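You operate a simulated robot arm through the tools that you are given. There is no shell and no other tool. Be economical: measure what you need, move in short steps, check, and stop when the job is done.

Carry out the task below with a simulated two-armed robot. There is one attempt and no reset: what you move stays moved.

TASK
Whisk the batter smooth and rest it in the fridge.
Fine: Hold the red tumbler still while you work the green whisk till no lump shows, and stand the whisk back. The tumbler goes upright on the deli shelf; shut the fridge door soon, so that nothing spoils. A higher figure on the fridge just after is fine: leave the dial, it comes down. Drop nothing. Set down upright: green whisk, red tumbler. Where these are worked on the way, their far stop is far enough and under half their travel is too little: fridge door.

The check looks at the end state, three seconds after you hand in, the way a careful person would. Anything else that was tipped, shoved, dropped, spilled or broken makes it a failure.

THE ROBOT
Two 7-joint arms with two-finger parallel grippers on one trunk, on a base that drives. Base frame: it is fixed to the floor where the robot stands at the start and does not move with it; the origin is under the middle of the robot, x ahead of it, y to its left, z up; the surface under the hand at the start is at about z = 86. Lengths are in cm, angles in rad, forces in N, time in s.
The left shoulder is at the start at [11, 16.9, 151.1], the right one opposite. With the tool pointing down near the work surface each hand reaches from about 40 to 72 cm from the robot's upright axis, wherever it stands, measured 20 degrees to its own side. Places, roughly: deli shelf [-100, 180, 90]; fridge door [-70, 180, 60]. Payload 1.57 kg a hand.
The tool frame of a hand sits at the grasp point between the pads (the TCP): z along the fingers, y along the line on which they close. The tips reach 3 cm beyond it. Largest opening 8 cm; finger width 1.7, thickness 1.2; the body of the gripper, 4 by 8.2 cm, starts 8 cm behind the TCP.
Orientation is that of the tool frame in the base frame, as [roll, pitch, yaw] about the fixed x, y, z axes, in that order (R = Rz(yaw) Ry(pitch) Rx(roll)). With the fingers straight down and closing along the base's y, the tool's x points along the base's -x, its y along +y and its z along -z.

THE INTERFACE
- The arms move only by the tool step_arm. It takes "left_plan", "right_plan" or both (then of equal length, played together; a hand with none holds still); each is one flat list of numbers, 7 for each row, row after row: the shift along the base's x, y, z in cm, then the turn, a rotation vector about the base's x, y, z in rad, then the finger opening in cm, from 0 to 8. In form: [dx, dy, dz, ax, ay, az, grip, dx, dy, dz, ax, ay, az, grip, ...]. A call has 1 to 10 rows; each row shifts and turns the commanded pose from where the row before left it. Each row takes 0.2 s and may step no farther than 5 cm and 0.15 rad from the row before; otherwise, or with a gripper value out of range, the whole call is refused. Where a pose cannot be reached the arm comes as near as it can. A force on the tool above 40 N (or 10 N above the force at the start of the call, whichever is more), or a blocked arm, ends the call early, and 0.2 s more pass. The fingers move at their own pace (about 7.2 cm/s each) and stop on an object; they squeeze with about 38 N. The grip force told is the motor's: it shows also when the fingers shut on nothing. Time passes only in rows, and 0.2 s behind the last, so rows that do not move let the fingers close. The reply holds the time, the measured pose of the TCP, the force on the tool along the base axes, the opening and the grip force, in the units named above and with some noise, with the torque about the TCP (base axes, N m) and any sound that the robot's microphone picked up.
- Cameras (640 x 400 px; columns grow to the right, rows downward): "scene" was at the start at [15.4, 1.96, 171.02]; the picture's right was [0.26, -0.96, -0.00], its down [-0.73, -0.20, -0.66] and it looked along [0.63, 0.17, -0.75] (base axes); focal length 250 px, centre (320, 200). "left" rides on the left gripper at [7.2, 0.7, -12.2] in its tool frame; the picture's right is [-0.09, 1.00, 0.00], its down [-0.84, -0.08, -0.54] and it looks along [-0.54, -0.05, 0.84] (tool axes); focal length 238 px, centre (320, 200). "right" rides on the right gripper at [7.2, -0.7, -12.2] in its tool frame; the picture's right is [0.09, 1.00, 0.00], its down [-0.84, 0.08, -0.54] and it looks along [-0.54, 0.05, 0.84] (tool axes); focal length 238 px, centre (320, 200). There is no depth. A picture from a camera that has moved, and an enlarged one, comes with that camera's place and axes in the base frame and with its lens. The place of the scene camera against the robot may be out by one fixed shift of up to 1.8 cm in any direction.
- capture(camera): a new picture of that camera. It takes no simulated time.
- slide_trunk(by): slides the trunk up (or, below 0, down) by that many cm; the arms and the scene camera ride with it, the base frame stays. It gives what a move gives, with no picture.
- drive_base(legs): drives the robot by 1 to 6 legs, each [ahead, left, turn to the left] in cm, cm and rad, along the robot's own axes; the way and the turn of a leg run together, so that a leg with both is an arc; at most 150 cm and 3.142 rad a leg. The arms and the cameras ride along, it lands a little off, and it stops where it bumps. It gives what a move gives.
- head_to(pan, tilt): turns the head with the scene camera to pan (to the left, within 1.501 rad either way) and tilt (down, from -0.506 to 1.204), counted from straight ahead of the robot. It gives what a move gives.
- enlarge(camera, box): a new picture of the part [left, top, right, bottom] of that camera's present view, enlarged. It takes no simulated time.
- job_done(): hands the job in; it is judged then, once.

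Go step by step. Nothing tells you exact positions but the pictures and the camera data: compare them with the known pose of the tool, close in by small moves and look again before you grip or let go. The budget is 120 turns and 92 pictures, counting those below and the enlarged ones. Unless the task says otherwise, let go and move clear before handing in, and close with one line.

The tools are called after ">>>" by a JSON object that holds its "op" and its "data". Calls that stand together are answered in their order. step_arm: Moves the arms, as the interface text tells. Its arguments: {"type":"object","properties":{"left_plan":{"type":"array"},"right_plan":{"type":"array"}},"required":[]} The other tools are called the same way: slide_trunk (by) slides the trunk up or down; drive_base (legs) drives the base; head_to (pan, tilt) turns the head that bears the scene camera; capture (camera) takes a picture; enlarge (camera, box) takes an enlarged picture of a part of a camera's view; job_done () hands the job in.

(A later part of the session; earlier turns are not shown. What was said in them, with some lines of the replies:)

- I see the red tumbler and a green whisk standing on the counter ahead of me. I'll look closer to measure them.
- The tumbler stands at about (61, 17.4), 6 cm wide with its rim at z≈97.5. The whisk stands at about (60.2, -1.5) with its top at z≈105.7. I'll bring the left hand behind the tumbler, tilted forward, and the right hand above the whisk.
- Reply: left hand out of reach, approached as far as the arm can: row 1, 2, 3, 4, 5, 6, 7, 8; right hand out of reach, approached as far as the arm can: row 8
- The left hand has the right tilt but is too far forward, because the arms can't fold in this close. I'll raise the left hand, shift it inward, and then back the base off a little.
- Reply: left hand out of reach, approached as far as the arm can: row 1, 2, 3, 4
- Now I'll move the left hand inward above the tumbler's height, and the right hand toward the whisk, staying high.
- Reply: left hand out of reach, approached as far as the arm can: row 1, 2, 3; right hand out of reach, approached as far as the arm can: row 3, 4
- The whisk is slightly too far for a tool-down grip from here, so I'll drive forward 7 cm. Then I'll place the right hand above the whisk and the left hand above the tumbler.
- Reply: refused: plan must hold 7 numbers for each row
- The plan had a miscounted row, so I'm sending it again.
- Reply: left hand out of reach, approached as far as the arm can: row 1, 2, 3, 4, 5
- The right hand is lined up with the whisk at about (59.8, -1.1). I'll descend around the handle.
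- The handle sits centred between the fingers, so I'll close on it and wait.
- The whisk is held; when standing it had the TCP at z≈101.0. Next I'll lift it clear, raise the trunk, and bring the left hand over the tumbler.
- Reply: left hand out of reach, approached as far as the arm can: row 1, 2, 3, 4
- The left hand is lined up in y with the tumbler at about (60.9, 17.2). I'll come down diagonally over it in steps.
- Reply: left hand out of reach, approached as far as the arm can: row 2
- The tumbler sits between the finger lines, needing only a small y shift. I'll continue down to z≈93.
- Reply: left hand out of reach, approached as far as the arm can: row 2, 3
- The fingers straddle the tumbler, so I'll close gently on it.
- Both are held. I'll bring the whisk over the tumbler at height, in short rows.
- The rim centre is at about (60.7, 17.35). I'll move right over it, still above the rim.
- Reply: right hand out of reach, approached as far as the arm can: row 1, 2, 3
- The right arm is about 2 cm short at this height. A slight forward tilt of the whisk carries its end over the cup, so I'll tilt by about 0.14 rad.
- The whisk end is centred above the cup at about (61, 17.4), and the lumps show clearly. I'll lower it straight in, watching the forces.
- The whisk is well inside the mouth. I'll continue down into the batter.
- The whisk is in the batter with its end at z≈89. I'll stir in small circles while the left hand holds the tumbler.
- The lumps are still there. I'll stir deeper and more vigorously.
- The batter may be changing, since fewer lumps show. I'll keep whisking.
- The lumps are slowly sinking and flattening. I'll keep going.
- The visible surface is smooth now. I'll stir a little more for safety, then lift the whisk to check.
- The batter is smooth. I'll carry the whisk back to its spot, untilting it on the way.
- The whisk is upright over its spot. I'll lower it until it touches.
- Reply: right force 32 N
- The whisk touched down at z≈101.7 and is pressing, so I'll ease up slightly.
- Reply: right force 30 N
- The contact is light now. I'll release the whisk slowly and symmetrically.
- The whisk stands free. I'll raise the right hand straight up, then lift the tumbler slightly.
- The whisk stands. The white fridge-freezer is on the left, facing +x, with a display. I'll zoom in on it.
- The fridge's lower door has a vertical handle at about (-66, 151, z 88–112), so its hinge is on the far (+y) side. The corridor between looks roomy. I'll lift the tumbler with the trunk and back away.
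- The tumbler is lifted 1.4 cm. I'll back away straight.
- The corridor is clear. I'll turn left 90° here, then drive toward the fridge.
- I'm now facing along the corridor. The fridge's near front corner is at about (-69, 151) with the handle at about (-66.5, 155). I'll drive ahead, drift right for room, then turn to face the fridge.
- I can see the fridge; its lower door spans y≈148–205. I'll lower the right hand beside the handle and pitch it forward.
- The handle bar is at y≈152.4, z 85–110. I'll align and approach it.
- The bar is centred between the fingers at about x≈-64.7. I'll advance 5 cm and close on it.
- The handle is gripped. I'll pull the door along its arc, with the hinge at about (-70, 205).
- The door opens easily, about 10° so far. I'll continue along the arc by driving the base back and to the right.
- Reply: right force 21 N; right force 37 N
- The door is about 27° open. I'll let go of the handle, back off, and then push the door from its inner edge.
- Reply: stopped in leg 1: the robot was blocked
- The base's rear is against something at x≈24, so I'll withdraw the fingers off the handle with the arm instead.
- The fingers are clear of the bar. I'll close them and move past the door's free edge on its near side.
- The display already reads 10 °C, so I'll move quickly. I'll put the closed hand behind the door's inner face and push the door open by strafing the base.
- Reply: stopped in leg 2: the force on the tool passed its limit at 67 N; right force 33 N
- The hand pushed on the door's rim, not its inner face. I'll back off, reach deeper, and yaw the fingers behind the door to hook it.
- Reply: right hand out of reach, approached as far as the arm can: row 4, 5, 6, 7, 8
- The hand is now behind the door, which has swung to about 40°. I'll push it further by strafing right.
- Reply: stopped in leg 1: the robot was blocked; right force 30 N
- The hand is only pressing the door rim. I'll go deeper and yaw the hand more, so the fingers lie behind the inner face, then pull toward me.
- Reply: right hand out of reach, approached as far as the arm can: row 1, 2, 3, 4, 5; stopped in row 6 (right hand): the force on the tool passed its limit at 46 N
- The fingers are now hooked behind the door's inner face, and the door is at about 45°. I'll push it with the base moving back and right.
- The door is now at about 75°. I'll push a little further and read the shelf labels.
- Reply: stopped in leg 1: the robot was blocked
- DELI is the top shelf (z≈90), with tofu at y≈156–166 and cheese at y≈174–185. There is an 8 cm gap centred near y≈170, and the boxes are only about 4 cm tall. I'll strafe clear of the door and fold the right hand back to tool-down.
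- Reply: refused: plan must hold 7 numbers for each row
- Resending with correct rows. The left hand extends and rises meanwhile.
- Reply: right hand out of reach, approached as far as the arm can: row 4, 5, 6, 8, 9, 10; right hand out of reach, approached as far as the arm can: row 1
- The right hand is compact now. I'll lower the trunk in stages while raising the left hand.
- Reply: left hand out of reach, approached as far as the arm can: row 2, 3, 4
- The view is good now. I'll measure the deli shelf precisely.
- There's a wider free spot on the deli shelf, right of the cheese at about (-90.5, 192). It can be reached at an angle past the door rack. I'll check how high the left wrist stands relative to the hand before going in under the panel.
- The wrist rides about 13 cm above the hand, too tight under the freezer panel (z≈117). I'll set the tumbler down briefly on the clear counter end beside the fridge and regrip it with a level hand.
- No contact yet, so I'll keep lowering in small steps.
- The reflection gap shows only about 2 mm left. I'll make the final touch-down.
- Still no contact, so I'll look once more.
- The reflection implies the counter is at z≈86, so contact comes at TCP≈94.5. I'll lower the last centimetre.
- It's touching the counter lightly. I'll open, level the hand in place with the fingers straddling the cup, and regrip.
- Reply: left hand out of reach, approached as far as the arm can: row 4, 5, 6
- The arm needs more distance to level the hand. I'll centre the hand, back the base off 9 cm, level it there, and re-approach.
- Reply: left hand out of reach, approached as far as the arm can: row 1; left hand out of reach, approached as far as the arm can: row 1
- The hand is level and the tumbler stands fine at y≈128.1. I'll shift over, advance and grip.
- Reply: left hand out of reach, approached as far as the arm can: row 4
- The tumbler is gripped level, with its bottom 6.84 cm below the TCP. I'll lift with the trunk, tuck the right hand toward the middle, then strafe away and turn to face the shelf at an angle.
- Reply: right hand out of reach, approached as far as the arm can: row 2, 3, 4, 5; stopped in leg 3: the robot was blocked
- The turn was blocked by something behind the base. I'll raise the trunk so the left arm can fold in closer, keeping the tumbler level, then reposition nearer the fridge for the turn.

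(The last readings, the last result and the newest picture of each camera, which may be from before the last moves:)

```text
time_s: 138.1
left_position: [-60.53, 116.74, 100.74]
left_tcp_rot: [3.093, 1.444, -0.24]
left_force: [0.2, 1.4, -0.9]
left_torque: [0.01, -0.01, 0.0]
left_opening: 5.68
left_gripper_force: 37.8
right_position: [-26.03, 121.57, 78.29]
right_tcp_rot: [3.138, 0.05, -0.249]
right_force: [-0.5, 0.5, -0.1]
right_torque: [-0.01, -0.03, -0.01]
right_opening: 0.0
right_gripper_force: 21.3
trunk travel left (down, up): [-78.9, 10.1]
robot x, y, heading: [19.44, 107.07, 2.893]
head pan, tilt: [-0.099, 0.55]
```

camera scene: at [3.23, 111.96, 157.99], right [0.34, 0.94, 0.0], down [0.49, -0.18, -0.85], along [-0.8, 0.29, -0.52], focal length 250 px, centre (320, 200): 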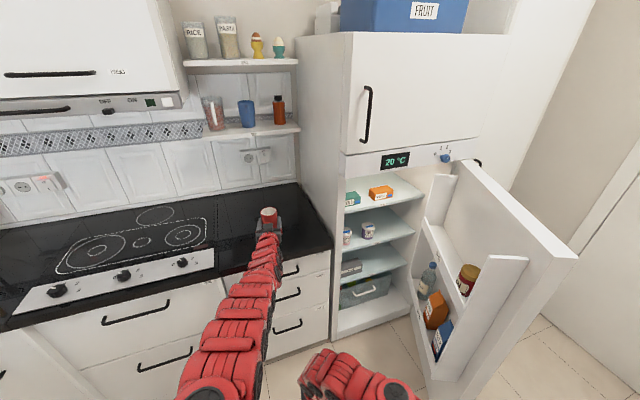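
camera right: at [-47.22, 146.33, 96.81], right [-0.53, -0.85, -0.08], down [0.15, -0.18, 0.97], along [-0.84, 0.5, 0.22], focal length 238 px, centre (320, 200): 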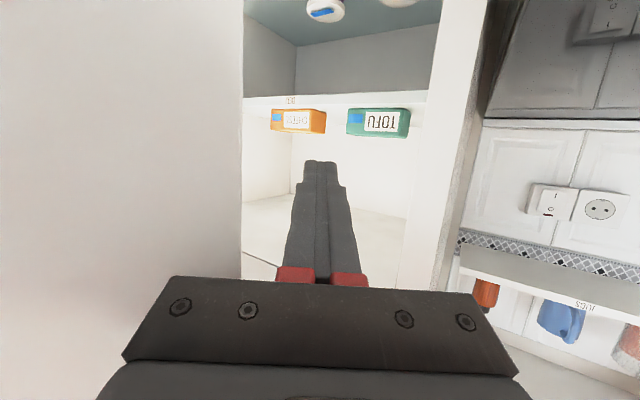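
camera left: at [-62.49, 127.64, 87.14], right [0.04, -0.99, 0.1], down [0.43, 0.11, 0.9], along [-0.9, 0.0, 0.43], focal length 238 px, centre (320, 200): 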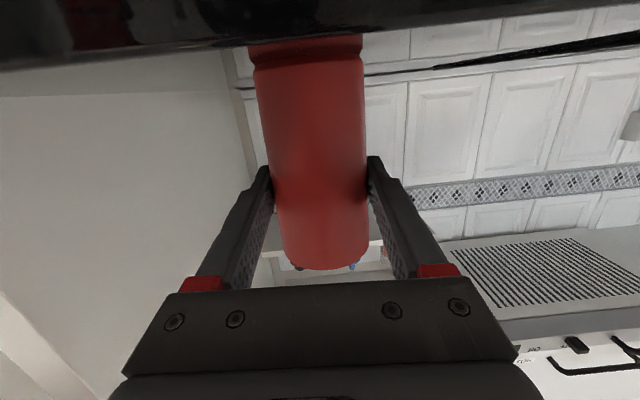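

Good, the tumbler stayed level. Now I'll reposition and turn toward the shelf.

>>> {"op": "drive_base", "data": {"legs": [[9, -23.8, 0], [0, 0, -0.35]]}}

>>> {"op": "capture", "data": {"camera": "scene"}}

>>> {"op": "capture", "data": {"camera": "left"}}

```text
time_s: 141.0
left_position: [-55.12, 169.2, 100.74]
left_tcp_rot: [3.092, 1.443, -0.599]
left_force: [0.2, 0.4, -0.9]
left_torque: [-0.04, -0.03, 0.0]
left_opening: 5.68
left_gripper_force: 38.1
right_position: [-21.06, 161.72, 78.33]
right_tcp_rot: [-3.141, 0.052, -0.607]
right_force: [0.0, 0.0, -0.2]
right_torque: [0.0, 0.0, 0.01]
right_opening: 0.01
right_gripper_force: 21.7
trunk travel left (down, up): [-78.9, 10.1]
robot x, y, heading: [16.4, 131.92, 2.535]
head pan, tilt: [-0.099, 0.55]
```

```text
14 pictures are left
camera scene: at [2.97, 142.39, 169.99], right [0.65, 0.76, 0.0], down [0.4, -0.34, -0.85], along [-0.65, 0.55, -0.52], focal length 250 px, centre (320, 200)
```

scene: 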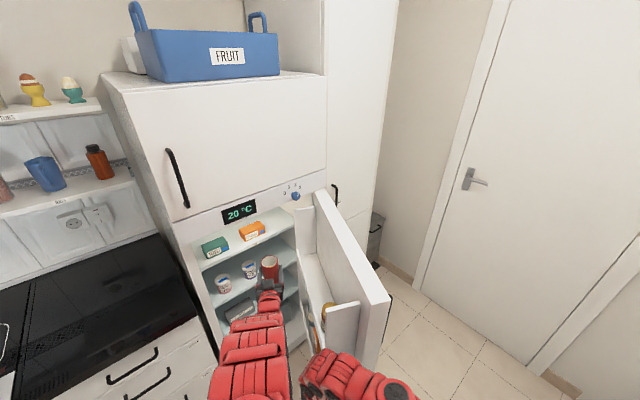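

```text
13 pictures are left
camera left: at [-44.4, 161.84, 95.15], right [-0.53, -0.84, 0.1], down [0.41, -0.16, 0.9], along [-0.74, 0.52, 0.43], focal length 238 px, centre (320, 200)
```

left: 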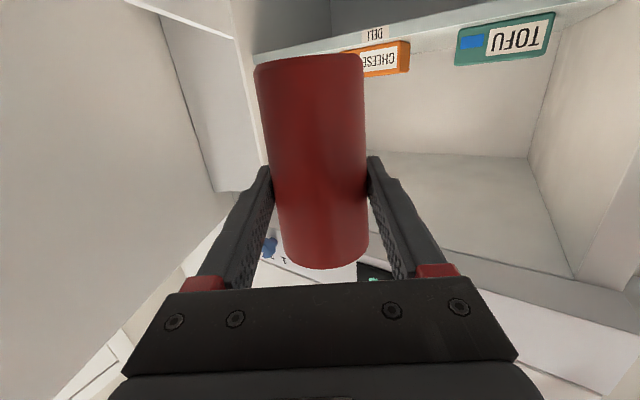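

The approach line is clear, and measurement puts the shelf top at z≈90.2. I'll tuck the right hand lower and further in so it misses the door racks, then drive in.

>>> {"op": "step_arm", "data": {"right_plan": [0, 0, -3, 0, 0, 0, 0, 0, 0, -3, 0, 0, 0, 0, 0.4, -1.5, -3, 0, 0, 0, 0, 0.4, -1.5, -3, 0, 0, 0, 0, 0.4, -1.5, -2, 0, 0, 0, 0, 0.4, -1.5, 0, 0, 0, 0, 0, 0.4, -1.5, 0, 0, 0, 0, 0]}}

>>> {"op": "drive_base", "data": {"legs": [[22, 1.2, 0]]}}

>>> {"op": "capture", "data": {"camera": "scene"}}

>>> {"op": "capture", "data": {"camera": "left"}}

```text
time_s: 142.6
left_position: [-55.25, 169.25, 100.75]
left_tcp_rot: [3.094, 1.443, -0.597]
left_force: [0.3, 0.4, -1.7]
left_torque: [0.0, -0.03, 0.0]
left_opening: 5.65
left_gripper_force: 38.2
right_position: [-19.14, 154.09, 64.45]
right_tcp_rot: [-3.141, 0.051, -0.608]
right_force: [0.1, -0.6, 0.0]
right_torque: [-0.02, -0.05, 0.0]
right_opening: 0.03
right_gripper_force: 21.4
trunk travel left (down, up): [-78.9, 10.1]
robot x, y, heading: [16.62, 131.95, 2.54]
head pan, tilt: [-0.099, 0.55]
```

```text
time_s: 144.4
left_position: [-74.16, 180.94, 101.18]
left_tcp_rot: [3.099, 1.449, -0.593]
left_force: [0.2, 0.1, -1.3]
left_torque: [-0.01, -0.02, -0.02]
left_opening: 5.67
left_gripper_force: 37.7
right_position: [-37.91, 165.42, 64.4]
right_tcp_rot: [3.141, 0.05, -0.604]
right_force: [-0.2, 0.1, 0.7]
right_torque: [0.01, 0.01, 0.01]
right_opening: 0.0
right_gripper_force: 21.5
trunk travel left (down, up): [-78.9, 10.1]
robot x, y, heading: [-2.38, 143.84, 2.536]
head pan, tilt: [-0.099, 0.55]
stopped in leg 1: the robot was blocked; the commanded pose is now the measured one
```

```text
12 pictures are left
camera scene: at [-15.93, 153.89, 170.03], right [0.65, 0.76, 0.0], down [0.4, -0.34, -0.85], along [-0.65, 0.55, -0.52], focal length 250 px, centre (320, 200)
```

scene: 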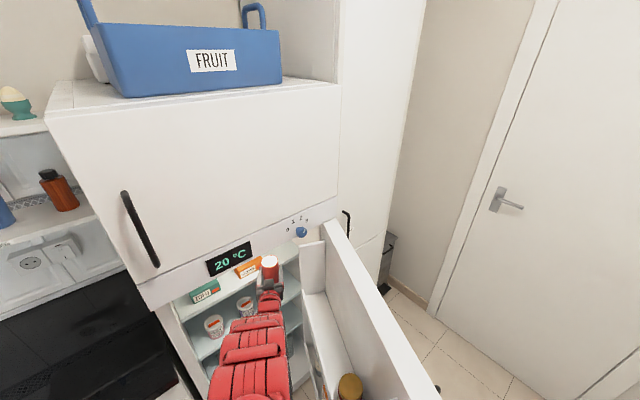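

```text
11 pictures are left
camera left: at [-63.47, 173.47, 95.36], right [-0.53, -0.84, 0.1], down [0.41, -0.16, 0.9], along [-0.74, 0.52, 0.43], focal length 238 px, centre (320, 200)
```

left: 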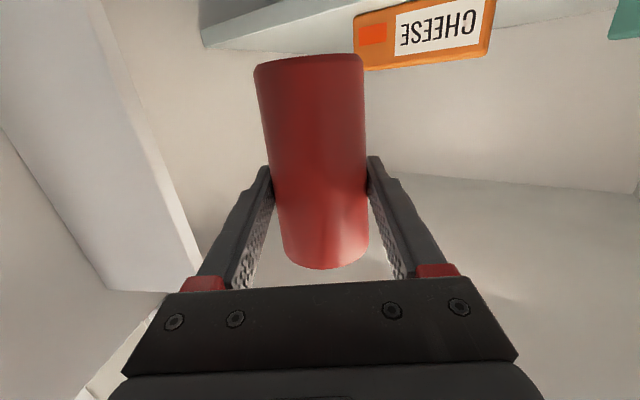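

The base is blocked on the right, probably by the open door. I'll shift the base left, compensate with the arm, and continue.

>>> {"op": "drive_base", "data": {"legs": [[-1, 7, 0]]}}

>>> {"op": "step_arm", "data": {"left_plan": [1.1, 1.6, 0, 0, 0, 0, 5, 1.1, 1.6, 0, 0, 0, 0, 5, 1.1, 1.6, 0, 0, 0, 0, 5, 0.7, 1.0, 0, 0, 0, 0, 5]}}

>>> {"op": "drive_base", "data": {"legs": [[10, 0, 0]]}}

```text
time_s: 145.5
left_position: [-77.52, 174.59, 100.74]
left_tcp_rot: [3.094, 1.445, -0.595]
left_force: [-0.6, -0.8, -1.2]
left_torque: [-0.03, -0.02, -0.01]
left_opening: 5.67
left_gripper_force: 37.8
right_position: [-41.17, 159.24, 64.28]
right_tcp_rot: [3.141, 0.047, -0.604]
right_force: [-0.7, 1.0, -0.6]
right_torque: [-0.02, 0.0, -0.03]
right_opening: 0.03
right_gripper_force: 20.8
trunk travel left (down, up): [-78.9, 10.1]
robot x, y, heading: [-5.5, 137.39, 2.537]
head pan, tilt: [-0.099, 0.55]
```

```text
time_s: 146.5
left_position: [-73.41, 180.48, 101.0]
left_tcp_rot: [3.092, 1.443, -0.6]
left_force: [-0.1, -0.4, -1.3]
left_torque: [0.02, -0.03, 0.02]
left_opening: 5.65
left_gripper_force: 37.3
right_position: [-41.27, 159.35, 64.23]
right_tcp_rot: [3.141, 0.047, -0.604]
right_force: [0.2, -0.4, 0.0]
right_torque: [-0.02, -0.03, 0.01]
right_opening: 0.03
right_gripper_force: 21.6
trunk travel left (down, up): [-78.9, 10.1]
robot x, y, heading: [-5.63, 137.57, 2.539]
head pan, tilt: [-0.099, 0.55]
```

```text
time_s: 147.6
left_position: [-81.81, 186.19, 100.89]
left_tcp_rot: [3.095, 1.445, -0.598]
left_force: [0.5, 0.0, -2.3]
left_torque: [-0.02, -0.01, -0.01]
left_opening: 5.67
left_gripper_force: 38.4
right_position: [-49.48, 164.96, 64.1]
right_tcp_rot: [3.14, 0.045, -0.603]
right_force: [0.4, -1.1, -0.3]
right_torque: [-0.03, 0.0, -0.02]
right_opening: 0.02
right_gripper_force: 21.3
trunk travel left (down, up): [-78.9, 10.1]
robot x, y, heading: [-13.82, 143.2, 2.537]
head pan, tilt: [-0.099, 0.55]
```

That worked. About 10 cm remain, which I'll cover with a bit more base and then the arm.

>>> {"op": "drive_base", "data": {"legs": [[6, 0, 0]]}}

>>> {"op": "step_arm", "data": {"left_plan": [-1.2, 0.8, 0, 0, 0, 0, 5, -1.2, 0.8, 0, 0, 0, 0, 5, -1, 0.8, 0, 0, 0, 0, 5]}}

>>> {"op": "capture", "data": {"camera": "left"}}

>>> {"op": "enlarge", "data": {"camera": "scene", "box": [160, 200, 360, 325]}}

```text
time_s: 148.6
left_position: [-86.39, 189.46, 100.99]
left_tcp_rot: [3.095, 1.444, -0.596]
left_force: [0.4, 0.3, -1.3]
left_torque: [-0.01, 0.01, 0.01]
left_opening: 5.66
left_gripper_force: 38.5
right_position: [-54.34, 168.33, 64.38]
right_tcp_rot: [3.138, 0.046, -0.603]
right_force: [-0.4, 0.4, -0.8]
right_torque: [-0.01, 0.0, 0.01]
right_opening: 0.0
right_gripper_force: 21.4
trunk travel left (down, up): [-78.9, 10.1]
robot x, y, heading: [-18.77, 146.83, 2.534]
head pan, tilt: [-0.099, 0.55]
```

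```text
time_s: 149.4
left_position: [-90.03, 192.11, 100.77]
left_tcp_rot: [3.091, 1.443, -0.6]
left_force: [-0.9, 0.2, -1.7]
left_torque: [0.0, -0.01, 0.02]
left_opening: 5.63
left_gripper_force: 38.3
right_position: [-54.34, 168.41, 64.14]
right_tcp_rot: [3.139, 0.046, -0.604]
right_force: [-1.3, 0.4, 0.0]
right_torque: [-0.03, -0.01, -0.02]
right_opening: 0.0
right_gripper_force: 21.4
trunk travel left (down, up): [-78.9, 10.1]
robot x, y, heading: [-18.91, 146.82, 2.539]
head pan, tilt: [-0.099, 0.55]
```

```text
10 pictures are left
camera left: at [-79.22, 184.56, 95.26], right [-0.53, -0.84, 0.1], down [0.41, -0.15, 0.9], along [-0.74, 0.52, 0.43], focal length 238 px, centre (320, 200)
```

left: 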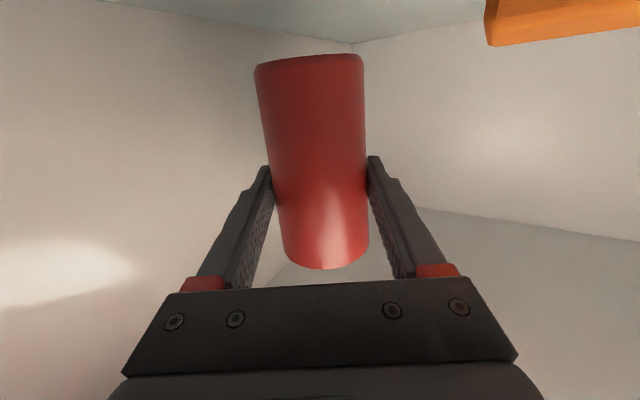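

```text
3.20 times, centred on (260, 262) of scene
camera zoom: at [-32.51, 156.9, 169.98], right [0.65, 0.76, 0.0], down [0.4, -0.34, -0.85], along [-0.65, 0.55, -0.52], focal length 801 px, centre (512, 0)
```

zoom: 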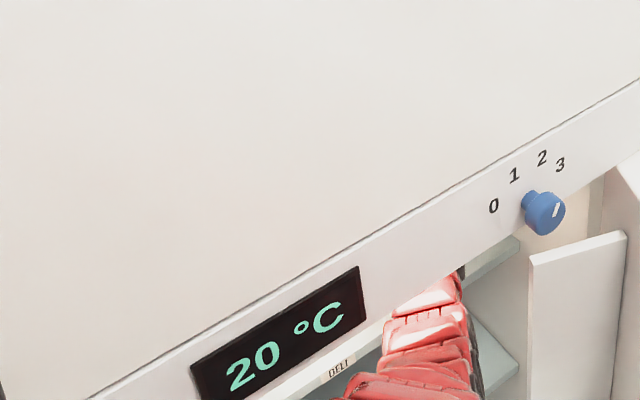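

The tumbler is over the free spot, clear of the cheese. I'll lower it to the shelf.

>>> {"op": "step_arm", "data": {"left_plan": [0, 0, -1.5, 0, 0, 0, 5, 0, 0, -1, 0, 0, 0, 5, 0, 0, -0.5, 0, 0, 0, 5, 0, 0, 0, 0, 0, 0, 5]}}

>>> {"op": "step_arm", "data": {"left_plan": [0, 0, -0.3, 0, 0, 0, 5, 0, 0, -0.2, 0, 0, 0, 5, 0, 0, 0, 0, 0, 0, 5]}}

>>> {"op": "capture", "data": {"camera": "left"}}

```text
time_s: 150.4
left_position: [-89.92, 191.9, 97.84]
left_tcp_rot: [3.09, 1.446, -0.601]
left_force: [-0.4, 0.1, -1.3]
left_torque: [-0.01, -0.01, 0.02]
left_opening: 5.66
left_gripper_force: 38.2
right_position: [-54.4, 168.36, 64.22]
right_tcp_rot: [3.14, 0.047, -0.603]
right_force: [-0.3, -0.4, 0.0]
right_torque: [-0.02, 0.0, -0.01]
right_opening: 0.01
right_gripper_force: 21.2
trunk travel left (down, up): [-78.9, 10.1]
robot x, y, heading: [-18.8, 146.56, 2.533]
head pan, tilt: [-0.099, 0.55]
```

```text
time_s: 151.2
left_position: [-89.94, 192.11, 97.42]
left_tcp_rot: [3.095, 1.445, -0.595]
left_force: [0.3, -0.4, -0.7]
left_torque: [-0.02, -0.03, 0.03]
left_opening: 5.64
left_gripper_force: 38.2
right_position: [-54.39, 168.37, 64.3]
right_tcp_rot: [-3.141, 0.046, -0.604]
right_force: [0.2, -0.2, 0.2]
right_torque: [0.01, -0.01, -0.02]
right_opening: 0.02
right_gripper_force: 21.5
trunk travel left (down, up): [-78.9, 10.1]
robot x, y, heading: [-18.77, 146.72, 2.534]
head pan, tilt: [-0.099, 0.55]
```

```text
8 pictures are left
camera left: at [-79.17, 184.59, 91.81], right [-0.53, -0.84, 0.1], down [0.41, -0.16, 0.9], along [-0.74, 0.52, 0.43], focal length 238 px, centre (320, 200)
```

left: 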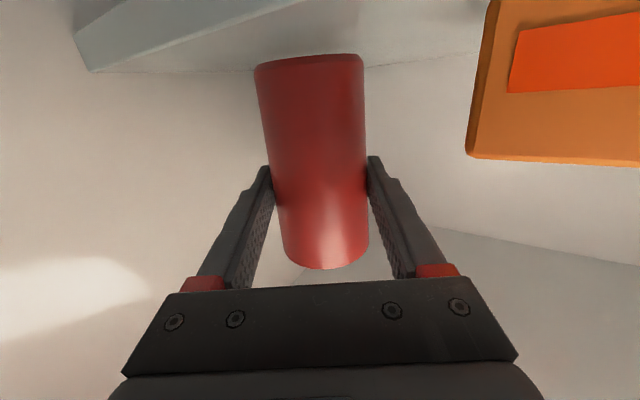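

>>> {"op": "step_arm", "data": {"left_plan": [0, 0, -0.25, 0, 0, 0, 5, 0, 0, -0.25, 0, 0, 0, 5, 0, 0, 0, 0, 0, 0, 5]}}

>>> {"op": "step_arm", "data": {"left_plan": [0, 0, -0.25, 0, 0, 0, 5, 0, 0, 0, 0, 0, 0, 5]}}

```text
time_s: 152.0
left_position: [-89.97, 191.93, 96.92]
left_tcp_rot: [3.096, 1.446, -0.596]
left_force: [-0.5, 0.1, -1.0]
left_torque: [0.0, -0.02, 0.03]
left_opening: 5.65
left_gripper_force: 37.9
right_position: [-54.36, 168.39, 64.25]
right_tcp_rot: [3.139, 0.047, -0.605]
right_force: [-0.5, -1.2, 1.1]
right_torque: [0.02, 0.01, -0.01]
right_opening: 0.0
right_gripper_force: 21.5
trunk travel left (down, up): [-78.9, 10.1]
robot x, y, heading: [-19.12, 146.37, 2.538]
head pan, tilt: [-0.099, 0.55]
```

```text
time_s: 152.6
left_position: [-90.0, 191.86, 96.79]
left_tcp_rot: [3.093, 1.447, -0.597]
left_force: [0.2, 0.0, 5.1]
left_torque: [0.05, -0.09, -0.02]
left_opening: 5.62
left_gripper_force: 37.9
right_position: [-54.45, 168.41, 64.32]
right_tcp_rot: [3.14, 0.046, -0.604]
right_force: [-0.1, 0.0, -0.9]
right_torque: [-0.02, 0.01, 0.0]
right_opening: 0.0
right_gripper_force: 20.9
trunk travel left (down, up): [-78.9, 10.1]
robot x, y, heading: [-19.07, 146.74, 2.54]
head pan, tilt: [-0.099, 0.55]
```

The tumbler is on the shelf with light contact. I'll release and back straight out.

>>> {"op": "step_arm", "data": {"left_plan": [0, 0, 0, 0, 0, 0, 6.3, 0, 0, 0, 0, 0, 0, 7.2, 0, 0, 0, 0, 0, 0, 7.8, 0, 0, 0, 0, 0, 0, 7.8]}}

>>> {"op": "capture", "data": {"camera": "left"}}

```text
time_s: 153.6
left_position: [-89.89, 191.97, 96.63]
left_tcp_rot: [3.097, 1.444, -0.595]
left_force: [0.4, 0.5, -0.3]
left_torque: [0.02, 0.0, -0.03]
left_opening: 7.79
left_gripper_force: 0.0
right_position: [-54.38, 168.41, 64.27]
right_tcp_rot: [3.139, 0.047, -0.604]
right_force: [0.3, -0.3, -0.2]
right_torque: [-0.03, -0.03, 0.01]
right_opening: 0.01
right_gripper_force: 20.7
trunk travel left (down, up): [-78.9, 10.1]
robot x, y, heading: [-19.12, 146.93, 2.541]
head pan, tilt: [-0.099, 0.55]
```

```text
7 pictures are left
camera left: at [-79.17, 184.5, 91.06], right [-0.53, -0.84, 0.1], down [0.41, -0.16, 0.9], along [-0.74, 0.52, 0.43], focal length 238 px, centre (320, 200)
```

left: 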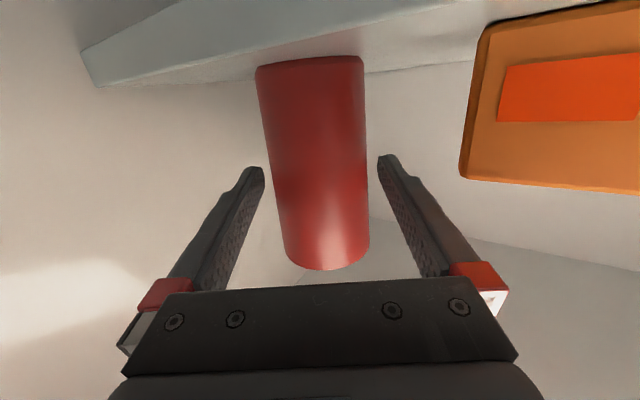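

The tumbler stands upright on the deli shelf. I'll back straight out, then fold the left hand and raise the right hand, ready to hook over the door's top edge and pull it shut.

>>> {"op": "drive_base", "data": {"legs": [[-38, 0, 0]]}}

>>> {"op": "slide_trunk", "data": {"by": 10}}

>>> {"op": "step_arm", "data": {"left_plan": [2, -1.4, 0, -0.081, -0.118, 0, 4, 2, -1.4, 0, -0.081, -0.118, 0, 2, 2, -1.4, 0, -0.081, -0.118, 0, 0, 2, -1.4, 0, -0.081, -0.118, 0, 0, 2, -1.4, 0, -0.081, -0.118, 0, 0, 2, -1.4, 0, -0.081, -0.118, 0, 0, 2, -1.4, 0, -0.081, -0.118, 0, 0, 2, -1.4, 0, -0.081, -0.118, 0, 0, 2, -1.4, 0, -0.081, -0.118, 0, 0, 2, -1.4, 0, -0.081, -0.118, 0, 0], "right_plan": [0, 0.5, 4.8, 0, 0, 0, 0, 0, 0.5, 4.8, 0, 0, 0, 0, 0, 0.5, 4.8, 0, 0, 0, 0, 0, 0.5, 4.8, 0, 0, 0, 0, -0.8, 1, 4.7, 0, 0, 0, 0, -0.8, 1, 4.7, 0, 0, 0, 0, -0.8, 1, 4.7, 0, 0, 0, 0, -0.8, 1, 4.7, 0, 0, 0, 0, -0.8, 1, 4.7, 0, 0, 0, 0, -0.8, 1, 4.7, 0, 0, 0, 0]}}

>>> {"op": "capture", "data": {"camera": "scene"}}

```text
time_s: 156.0
left_position: [-58.35, 169.94, 96.67]
left_tcp_rot: [3.095, 1.445, -0.593]
left_force: [0.0, -0.8, 0.7]
left_torque: [0.01, -0.01, 0.02]
left_opening: 7.82
left_gripper_force: 0.0
right_position: [-22.77, 146.46, 64.22]
right_tcp_rot: [3.141, 0.046, -0.602]
right_force: [0.3, 0.4, -0.4]
right_torque: [0.01, -0.01, 0.01]
right_opening: 0.0
right_gripper_force: 21.3
trunk travel left (down, up): [-78.9, 10.1]
robot x, y, heading: [13.04, 124.76, 2.544]
head pan, tilt: [-0.099, 0.55]
```

```text
time_s: 157.3
left_position: [-58.39, 169.76, 106.7]
left_tcp_rot: [3.097, 1.447, -0.591]
left_force: [-0.4, -0.9, 0.4]
left_torque: [0.0, -0.01, -0.04]
left_opening: 7.81
left_gripper_force: 0.1
right_position: [-22.75, 146.47, 74.19]
right_tcp_rot: [3.141, 0.047, -0.601]
right_force: [-0.2, 0.3, 0.3]
right_torque: [0.03, -0.03, 0.0]
right_opening: 0.0
right_gripper_force: 21.4
trunk travel left (down, up): [-88.9, 0.1]
robot x, y, heading: [12.73, 124.81, 2.539]
head pan, tilt: [-0.099, 0.55]
```

```text
time_s: 159.8
left_position: [-52.61, 160.93, 115.74]
left_tcp_rot: [3.115, 0.339, -0.483]
left_force: [1.2, -0.1, 0.5]
left_torque: [0.0, -0.01, -0.02]
left_opening: 0.0
left_gripper_force: 21.0
left hand out of reach, approached as far as the arm can: row 5, 6, 7
right_position: [-36.65, 156.32, 111.16]
right_tcp_rot: [-3.119, -0.028, -0.636]
right_force: [-0.4, 0.3, -0.4]
right_torque: [0.0, 0.03, -0.01]
right_opening: 0.01
right_gripper_force: 21.1
right hand out of reach, approached as far as the arm can: row 3, 4, 5, 6, 7, 8, 9, 10
trunk travel left (down, up): [-88.9, 0.1]
robot x, y, heading: [13.07, 124.67, 2.541]
head pan, tilt: [-0.099, 0.55]
stopped in row 10 (left hand): the arm was blocked; the commanded pose is now the measured one
```

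```text
6 pictures are left
camera scene: at [-0.7, 135.09, 179.99], right [0.64, 0.76, 0.0], down [0.4, -0.34, -0.85], along [-0.65, 0.55, -0.52], focal length 250 px, centre (320, 200)
```

scene: 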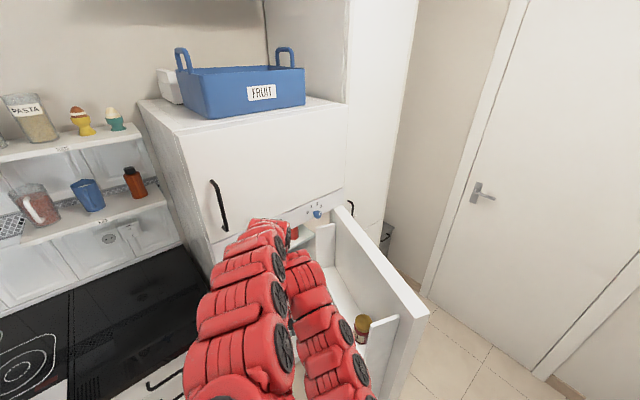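

The two hands crowd each other. I'll move the right hand to its own side and up.

>>> {"op": "step_arm", "data": {"right_plan": [0.9, 3, 1, 0, 0, 0, 0, 0.9, 3, 2, 0, 0, 0, 0, 0.9, 3, 3, 0, 0, 0, 0, 0.9, 3, 3, 0, 0, 0, 0, 0.9, 3, 3.5, 0, 0, 0, 0, 0, 0, 3, 0, 0, 0, 0]}}

>>> {"op": "step_arm", "data": {"left_plan": [0.8, -1, 0, -0.05, -0.1, 0, 0, 0.8, -1, 0, -0.05, -0.1, 0, 0, 0.8, -1, 0, -0.05, -0.1, 0, 0]}}

```text
time_s: 161.2
left_position: [-52.31, 160.84, 115.45]
left_tcp_rot: [3.113, 0.335, -0.489]
left_force: [-0.2, -0.8, -0.2]
left_torque: [0.03, 0.03, -0.02]
left_opening: 0.01
left_gripper_force: 21.2
right_position: [-37.78, 163.31, 116.37]
right_tcp_rot: [-3.119, -0.023, -0.641]
right_force: [0.1, 0.4, 0.6]
right_torque: [-0.01, 0.02, 0.02]
right_opening: 0.06
right_gripper_force: 21.2
right hand out of reach, approached as far as the arm can: row 1, 2, 3, 4, 5, 6
trunk travel left (down, up): [-88.9, 0.1]
robot x, y, heading: [12.65, 124.57, 2.535]
head pan, tilt: [-0.099, 0.55]
```

```text
time_s: 161.9
left_position: [-48.73, 155.35, 115.83]
left_tcp_rot: [3.119, 0.0, -0.487]
left_force: [-0.4, -0.6, -0.4]
left_torque: [0.04, 0.03, 0.04]
left_opening: 0.01
left_gripper_force: 21.3
left hand out of reach, approached as far as the arm can: row 2, 3
right_position: [-37.61, 163.19, 116.19]
right_tcp_rot: [-3.119, -0.024, -0.641]
right_force: [0.4, 0.7, -0.6]
right_torque: [0.02, 0.01, 0.0]
right_opening: 0.0
right_gripper_force: 20.9
trunk travel left (down, up): [-88.9, 0.1]
robot x, y, heading: [12.97, 125.02, 2.541]
head pan, tilt: [-0.099, 0.55]
```

I'll extend both hands outward and up (z≈127) so they clear the door's top edge.

>>> {"op": "step_arm", "data": {"right_plan": [-2.5, 1.7, 1.5, 0, 0, 0, 0, -2.5, 1.7, 2, 0, 0, 0, 0, 1.3, 2.6, 2, 0, 0, 0, 0, 1.3, 2.6, 2, 0, 0, 0, 0, 1.5, 2.6, 2, 0, 0, 0, 0, 1.5, 2.4, 2, 0, 0, 0, 0], "left_plan": [-1, -1.5, 1, 0, 0, 0, 0, -1.5, -0.5, 2, 0, 0, 0, 0, -1, 0.5, 2, 0, 0, 0, 0, -1, 0.5, 2, 0, 0, 0, 0, -1, 0.5, 2, 0, 0, 0, 0, -1, 0.5, 2, 0, 0, 0, 0]}}

```text
time_s: 163.3
left_position: [-50.12, 155.15, 117.61]
left_tcp_rot: [3.105, 0.005, -0.475]
left_force: [-0.1, 0.0, 0.4]
left_torque: [0.0, -0.01, -0.01]
left_opening: 0.0
left_gripper_force: 21.4
left hand out of reach, approached as far as the arm can: row 1, 2, 3, 4, 5, 6
right_position: [-38.83, 167.65, 114.72]
right_tcp_rot: [-3.119, -0.022, -0.639]
right_force: [-0.8, 0.3, 0.6]
right_torque: [0.05, 0.01, -0.02]
right_opening: 0.0
right_gripper_force: 21.5
right hand out of reach, approached as far as the arm can: row 1, 2, 3, 4, 5, 6
trunk travel left (down, up): [-88.9, 0.1]
robot x, y, heading: [13.37, 124.98, 2.541]
head pan, tilt: [-0.099, 0.55]
```

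The arms are at their outer limit there. Moving the right hand straight to its own side should free the height.

>>> {"op": "step_arm", "data": {"right_plan": [2.2, 1.9, 0, 0, 0, 0, 0, 2.2, 2.1, 0, 0, 0, 0, 0, 2.2, 2.3, 1, 0, 0, 0, 0, 0, 0, 3, 0, 0, 0, 0, 0, 0, 3, 0, 0, 0, 0, 0, 0, 3, 0, 0, 0, 0, 0, 0, 3, 0, 0, 0, 0], "left_plan": [0, -2.5, 0, 0, 0, 0, 0, 0, -2.5, 0, 0, 0, 0, 0, 0, 0, 2, 0, 0, 0, 0, 0, 0, 2, 0, 0, 0, 0, 0, 0, 2, 0, 0, 0, 0, 0, 0, 2, 0, 0, 0, 0, 0, 0, 2, 0, 0, 0, 0]}}

```text
time_s: 164.9
left_position: [-48.53, 157.46, 123.45]
left_tcp_rot: [3.106, 0.005, -0.478]
left_force: [-0.7, -0.1, -0.1]
left_torque: [-0.01, 0.01, 0.01]
left_opening: 0.01
left_gripper_force: 21.3
left hand out of reach, approached as far as the arm can: row 1, 2, 3, 4, 5, 6, 7
right_position: [-38.62, 166.84, 115.09]
right_tcp_rot: [-3.118, -0.022, -0.639]
right_force: [-0.5, 0.4, 0.1]
right_torque: [0.0, 0.01, 0.0]
right_opening: 0.0
right_gripper_force: 21.1
right hand out of reach, approached as far as the arm can: row 1, 2, 3, 4, 5, 6, 7
trunk travel left (down, up): [-88.9, 0.1]
robot x, y, heading: [12.75, 124.76, 2.54]
head pan, tilt: [-0.099, 0.55]
```

I'll use the left hand to hook instead. I'll back off, turn to face along the door's free edge, and drive past it so the hand can reach around to the outer face.

>>> {"op": "drive_base", "data": {"legs": [[-6.8, 9.9, 0], [0, 0, -0.94], [33, 0, 0]]}}

>>> {"op": "head_to", "data": {"pan": 0.3, "tilt": 0.7}}

>>> {"op": "capture", "data": {"camera": "scene"}}

```text
time_s: 170.4
left_position: [1.65, 214.36, 123.58]
left_tcp_rot: [3.106, 0.005, -1.416]
left_force: [-0.1, 0.0, -0.5]
left_torque: [0.01, 0.02, -0.03]
left_opening: 0.0
left_gripper_force: 21.7
right_position: [15.09, 212.03, 115.12]
right_tcp_rot: [-3.118, -0.02, -1.578]
right_force: [0.2, -0.2, -0.8]
right_torque: [0.01, 0.01, -0.01]
right_opening: 0.0
right_gripper_force: 21.4
trunk travel left (down, up): [-88.9, 0.1]
robot x, y, heading: [11.63, 145.82, 1.596]
head pan, tilt: [-0.099, 0.55]
```

```text
time_s: 171.2
left_position: [1.71, 214.64, 123.27]
left_tcp_rot: [3.106, 0.004, -1.416]
left_force: [0.4, -0.4, 0.0]
left_torque: [0.0, -0.02, -0.01]
left_opening: 0.0
left_gripper_force: 21.3
right_position: [15.08, 212.26, 115.0]
right_tcp_rot: [-3.119, -0.022, -1.577]
right_force: [1.0, -0.1, 0.6]
right_torque: [-0.04, 0.0, -0.03]
right_opening: 0.0
right_gripper_force: 21.3
trunk travel left (down, up): [-88.9, 0.1]
robot x, y, heading: [11.81, 145.71, 1.6]
head pan, tilt: [0.3, 0.7]
```

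```text
5 pictures are left
camera scene: at [8.46, 161.76, 178.67], right [0.95, 0.32, 0.0], down [0.21, -0.61, -0.76], along [-0.25, 0.72, -0.64], focal length 250 px, centre (320, 200)
```

scene: 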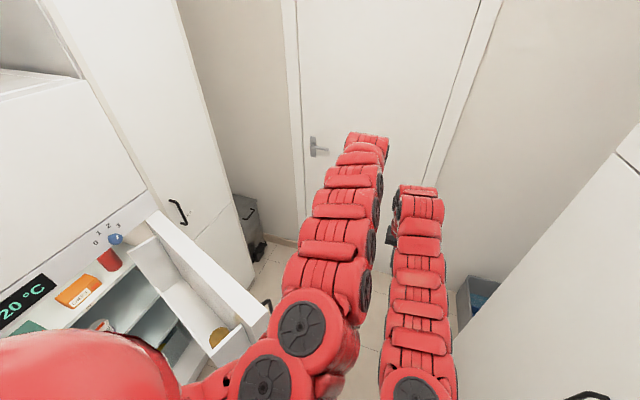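

The door stands at about 72° with its tip at about (-13, 185). I'll lower the left hand beyond it, sweep it left around the outer face, then pull back.

>>> {"op": "step_arm", "data": {"left_plan": [0, -1.5, -2.5, 0, 0, 0, 0, 0, -1.5, -2.5, 0, 0, 0, 0, 0, -1.5, -2.5, 0, 0, 0, 0, 0, -1.5, -2.5, 0, 0, 0, 0, -4, -0.5, 0, 0, 0, 0, 0, -4, -0.5, 0, 0, 0, 0, 0, -4, -0.5, 0, 0, 0, 0, 0, -4, -0.5, 0, 0, 0, 0, 0, -4, -0.5, 0, 0, 0, 0, 0]}}

```text
time_s: 173.2
left_position: [-2.11, 211.55, 111.39]
left_tcp_rot: [3.104, 0.001, -1.411]
left_force: [0.1, 0.5, 0.1]
left_torque: [0.0, 0.01, -0.01]
left_opening: 0.0
left_gripper_force: 21.2
left hand out of reach, approached as far as the arm can: row 1, 2, 3, 5, 6, 7, 8, 9
right_position: [15.05, 212.19, 114.99]
right_tcp_rot: [-3.12, -0.024, -1.578]
right_force: [-0.6, 0.3, 0.1]
right_torque: [-0.01, 0.02, 0.02]
right_opening: 0.01
right_gripper_force: 21.0
trunk travel left (down, up): [-88.9, 0.1]
robot x, y, heading: [11.23, 145.63, 1.604]
head pan, tilt: [0.3, 0.7]
```

The arm is stuck sideways at its limit, so I'll use the base. I'll back a little, rotate left so the hand swings around the door's outer face, then pull along the closing arc.

>>> {"op": "drive_base", "data": {"legs": [[-6, 0, 0], [0, 0, 0.25]]}}

>>> {"op": "drive_base", "data": {"legs": [[-7.1, 4.15, 0], [-3.9, 6.3, 0], [-12.6, 10.7, 0]]}}

>>> {"op": "head_to", "data": {"pan": 0.5, "tilt": 0.6}}

>>> {"op": "capture", "data": {"camera": "scene"}}

```text
time_s: 175.1
left_position: [-17.69, 200.1, 111.41]
left_tcp_rot: [3.103, 0.004, -1.16]
left_force: [0.5, -0.3, 0.6]
left_torque: [-0.02, -0.01, 0.01]
left_opening: 0.01
left_gripper_force: 22.2
right_position: [-1.42, 204.85, 115.17]
right_tcp_rot: [-3.118, -0.021, -1.326]
right_force: [0.2, 0.2, 0.5]
right_torque: [0.04, 0.0, 0.02]
right_opening: 0.02
right_gripper_force: 21.2
trunk travel left (down, up): [-88.9, 0.1]
robot x, y, heading: [11.5, 139.63, 1.851]
head pan, tilt: [0.3, 0.7]
```

```text
time_s: 177.8
left_position: [-31.1, 172.36, 111.15]
left_tcp_rot: [3.103, 0.001, -1.168]
left_force: [-0.4, 0.1, -0.6]
left_torque: [0.01, 0.01, 0.03]
left_opening: 0.01
left_gripper_force: 21.7
right_position: [-14.46, 177.18, 114.74]
right_tcp_rot: [-3.12, -0.027, -1.333]
right_force: [0.2, 0.3, -0.9]
right_torque: [-0.05, 0.02, -0.02]
right_opening: 0.02
right_gripper_force: 21.2
trunk travel left (down, up): [-88.9, 0.1]
robot x, y, heading: [-2.22, 111.78, 1.849]
head pan, tilt: [0.3, 0.7]
```

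```text
time_s: 178.5
left_position: [-31.13, 172.1, 111.4]
left_tcp_rot: [3.104, 0.002, -1.168]
left_force: [0.4, 0.4, 0.4]
left_torque: [-0.02, 0.01, 0.03]
left_opening: 0.0
left_gripper_force: 21.6
right_position: [-14.74, 176.84, 115.13]
right_tcp_rot: [-3.119, -0.024, -1.334]
right_force: [-0.3, 0.8, 0.7]
right_torque: [0.0, 0.0, 0.02]
right_opening: 0.0
right_gripper_force: 21.6
trunk travel left (down, up): [-88.9, 0.1]
robot x, y, heading: [-2.1, 111.24, 1.845]
head pan, tilt: [0.499, 0.6]
```

```text
4 pictures are left
camera scene: at [-10.44, 125.47, 179.54], right [0.71, 0.7, 0.0], down [0.4, -0.4, -0.82], along [-0.58, 0.59, -0.57], focal length 250 px, centre (320, 200)
```

scene: 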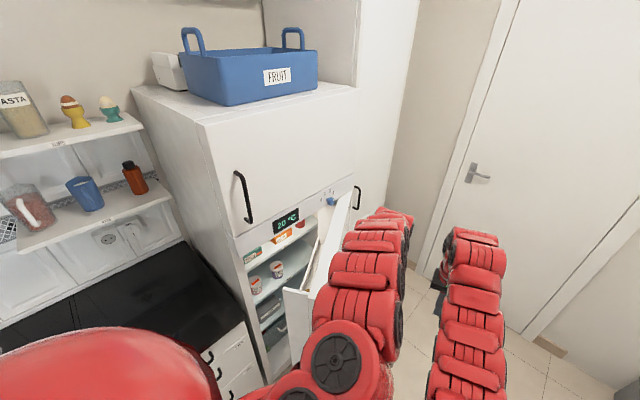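

The door is coming along, now at about 40°. I'll continue pulling and sweeping it shut.

>>> {"op": "drive_base", "data": {"legs": [[-6.8, 16.1, 0], [-1.5, 12.9, 0]]}}

>>> {"op": "capture", "data": {"camera": "scene"}}

```text
time_s: 180.9
left_position: [-56.58, 156.29, 111.38]
left_tcp_rot: [3.101, 0.002, -1.166]
left_force: [0.1, -0.4, 0.2]
left_torque: [-0.01, 0.0, 0.02]
left_opening: 0.0
left_gripper_force: 21.4
right_position: [-40.05, 161.05, 115.05]
right_tcp_rot: [-3.121, -0.023, -1.331]
right_force: [-0.5, -0.4, -0.4]
right_torque: [-0.04, 0.03, 0.01]
right_opening: 0.0
right_gripper_force: 21.3
trunk travel left (down, up): [-88.9, 0.1]
robot x, y, heading: [-27.57, 95.52, 1.848]
head pan, tilt: [0.499, 0.6]
```

```text
3 pictures are left
camera scene: at [-35.71, 109.73, 179.55], right [0.71, 0.7, 0.0], down [0.4, -0.4, -0.83], along [-0.58, 0.59, -0.56], focal length 250 px, centre (320, 200)
```

scene: 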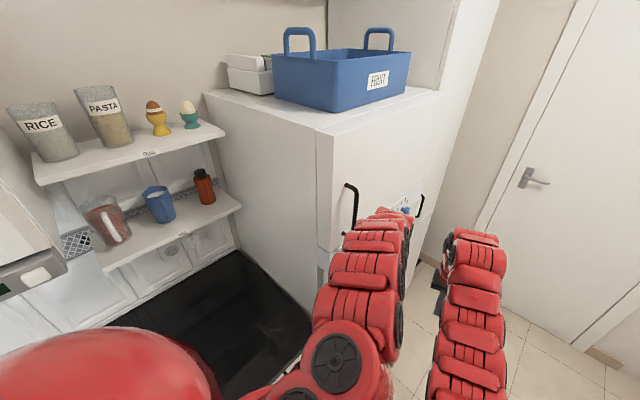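

The door should be nearly closed. The freezer handle would block the high wrist, so I'll step off, lower the hand below the panel, and press the door face fully shut.

>>> {"op": "drive_base", "data": {"legs": [[7.2, -7.3, 0]]}}

>>> {"op": "slide_trunk", "data": {"by": -26}}

>>> {"op": "drive_base", "data": {"legs": [[3.3, 11.5, 0]]}}

>>> {"op": "drive_base", "data": {"legs": [[0.6, 2.4, 0]]}}

```text
time_s: 182.0
left_position: [-51.65, 164.78, 111.42]
left_tcp_rot: [3.102, 0.002, -1.165]
left_force: [0.4, 0.4, 0.1]
left_torque: [0.01, -0.02, 0.0]
left_opening: 0.02
left_gripper_force: 21.5
right_position: [-35.27, 169.67, 115.12]
right_tcp_rot: [-3.119, -0.021, -1.331]
right_force: [0.4, 0.4, -0.2]
right_torque: [-0.01, -0.02, -0.02]
right_opening: 0.0
right_gripper_force: 21.6
trunk travel left (down, up): [-88.9, 0.1]
robot x, y, heading: [-22.28, 104.63, 1.849]
head pan, tilt: [0.499, 0.6]
```

```text
time_s: 184.7
left_position: [-51.65, 165.01, 85.27]
left_tcp_rot: [3.102, 0.002, -1.166]
left_force: [-0.3, 0.7, -0.3]
left_torque: [-0.02, 0.02, -0.01]
left_opening: 0.0
left_gripper_force: 21.6
right_position: [-35.16, 169.86, 89.03]
right_tcp_rot: [-3.119, -0.023, -1.329]
right_force: [-0.9, 0.8, 0.6]
right_torque: [0.06, -0.02, -0.03]
right_opening: 0.0
right_gripper_force: 21.5
trunk travel left (down, up): [-62.9, 26.1]
robot x, y, heading: [-22.19, 104.4, 1.85]
head pan, tilt: [0.499, 0.6]
```

```text
time_s: 185.9
left_position: [-63.8, 164.94, 85.24]
left_tcp_rot: [3.103, 0.001, -1.161]
left_force: [-0.6, -1.0, -0.9]
left_torque: [-0.02, 0.01, 0.01]
left_opening: 0.0
left_gripper_force: 20.6
right_position: [-47.31, 169.82, 89.12]
right_tcp_rot: [-3.118, -0.024, -1.328]
right_force: [-0.9, -0.8, -0.2]
right_torque: [0.01, -0.01, -0.02]
right_opening: 0.03
right_gripper_force: 21.5
trunk travel left (down, up): [-62.9, 26.1]
robot x, y, heading: [-34.33, 104.87, 1.85]
head pan, tilt: [0.499, 0.6]
```

```text
time_s: 186.8
left_position: [-64.16, 164.75, 85.21]
left_tcp_rot: [3.11, -0.009, -1.174]
left_force: [10.4, 1.9, 2.0]
left_torque: [0.01, 0.93, -0.12]
left_opening: 0.0
left_gripper_force: 20.9
right_position: [-48.69, 169.75, 89.18]
right_tcp_rot: [-3.12, -0.02, -1.33]
right_force: [0.0, -0.4, -0.2]
right_torque: [-0.02, -0.01, 0.03]
right_opening: 0.01
right_gripper_force: 21.6
trunk travel left (down, up): [-62.9, 26.1]
robot x, y, heading: [-35.67, 104.82, 1.851]
head pan, tilt: [0.499, 0.6]
stopped in leg 1: the robot was blocked; the commanded pose is now the measured one
```

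The hand is pressing the door at the closed position with 10 N. I'll back away and look.

>>> {"op": "drive_base", "data": {"legs": [[0, -20, 0], [-20, -20, 0]]}}

>>> {"op": "head_to", "data": {"pan": 0.6, "tilt": 0.5}}

>>> {"op": "capture", "data": {"camera": "scene"}}

```text
time_s: 190.0
left_position: [-20.05, 156.94, 85.31]
left_tcp_rot: [3.108, -0.009, -1.174]
left_force: [0.6, -0.4, 0.2]
left_torque: [0.01, 0.01, 0.01]
left_opening: 0.0
left_gripper_force: 21.4
right_position: [-4.4, 162.09, 89.18]
right_tcp_rot: [-3.118, -0.02, -1.33]
right_force: [0.8, -0.4, 0.3]
right_torque: [-0.01, 0.03, -0.04]
right_opening: 0.0
right_gripper_force: 21.0
trunk travel left (down, up): [-62.9, 26.1]
robot x, y, heading: [8.44, 96.73, 1.849]
head pan, tilt: [0.499, 0.6]
```

```text
time_s: 190.6
left_position: [-20.16, 157.01, 85.2]
left_tcp_rot: [3.111, -0.008, -1.173]
left_force: [-0.3, -0.1, -0.4]
left_torque: [-0.01, -0.04, -0.01]
left_opening: 0.0
left_gripper_force: 20.9
right_position: [-4.3, 162.07, 89.15]
right_tcp_rot: [-3.12, -0.02, -1.331]
right_force: [-0.6, 0.2, -0.4]
right_torque: [0.0, 0.01, 0.0]
right_opening: 0.0
right_gripper_force: 21.1
trunk travel left (down, up): [-62.9, 26.1]
robot x, y, heading: [8.42, 96.86, 1.846]
head pan, tilt: [0.6, 0.499]
```

```text
2 pictures are left
camera scene: at [-0.84, 110.12, 154.45], right [0.64, 0.77, 0.0], down [0.37, -0.31, -0.88], along [-0.68, 0.56, -0.48], focal length 250 px, centre (320, 200)
```

scene: 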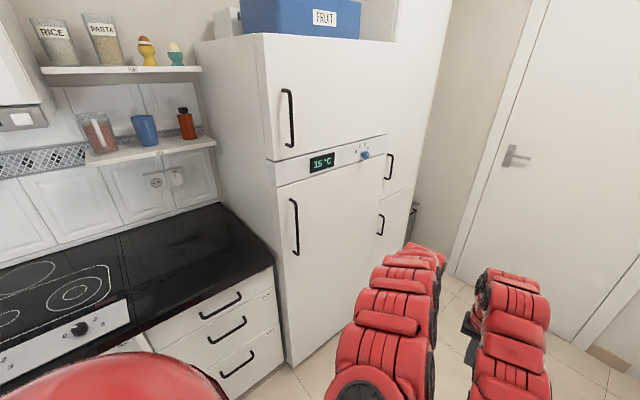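

The door looks closed and the temperature is already falling. I'll zoom in once on the door edge.

>>> {"op": "enlarge", "data": {"camera": "scene", "box": [250, 140, 410, 240]}}

```text
4.00 times, centred on (330, 190) of scene
camera zoom: at [-0.84, 110.12, 154.45], right [0.64, 0.77, 0.0], down [0.37, -0.31, -0.88], along [-0.68, 0.56, -0.48], focal length 1002 px, centre (280, 240)
```

zoom: 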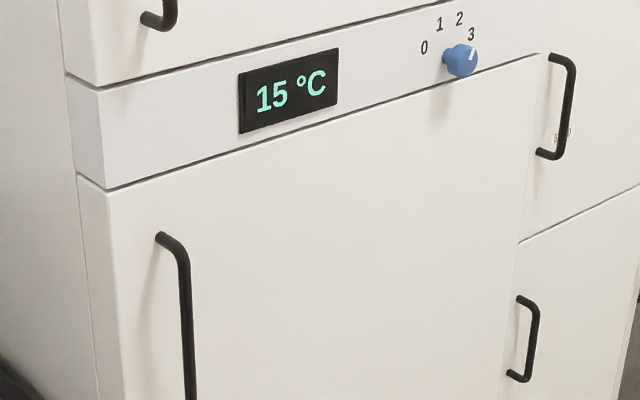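

The door is flush with the panel and fully shut, the dial is untouched, and the reading is coming down. The whisk stands back on its counter, and both hands are clear.

>>> {"op": "job_done", "data": {}}

```text
The job is handed in.
```

The batter is whisked smooth, the green whisk is standing back in its place, and the red tumbler is upright on the deli shelf with the fridge door fully shut. The door was open for about 100 seconds and the display climbed from 5 °C to 20 °C. It was back to 15 °C and falling when I handed in; I left the dial alone.
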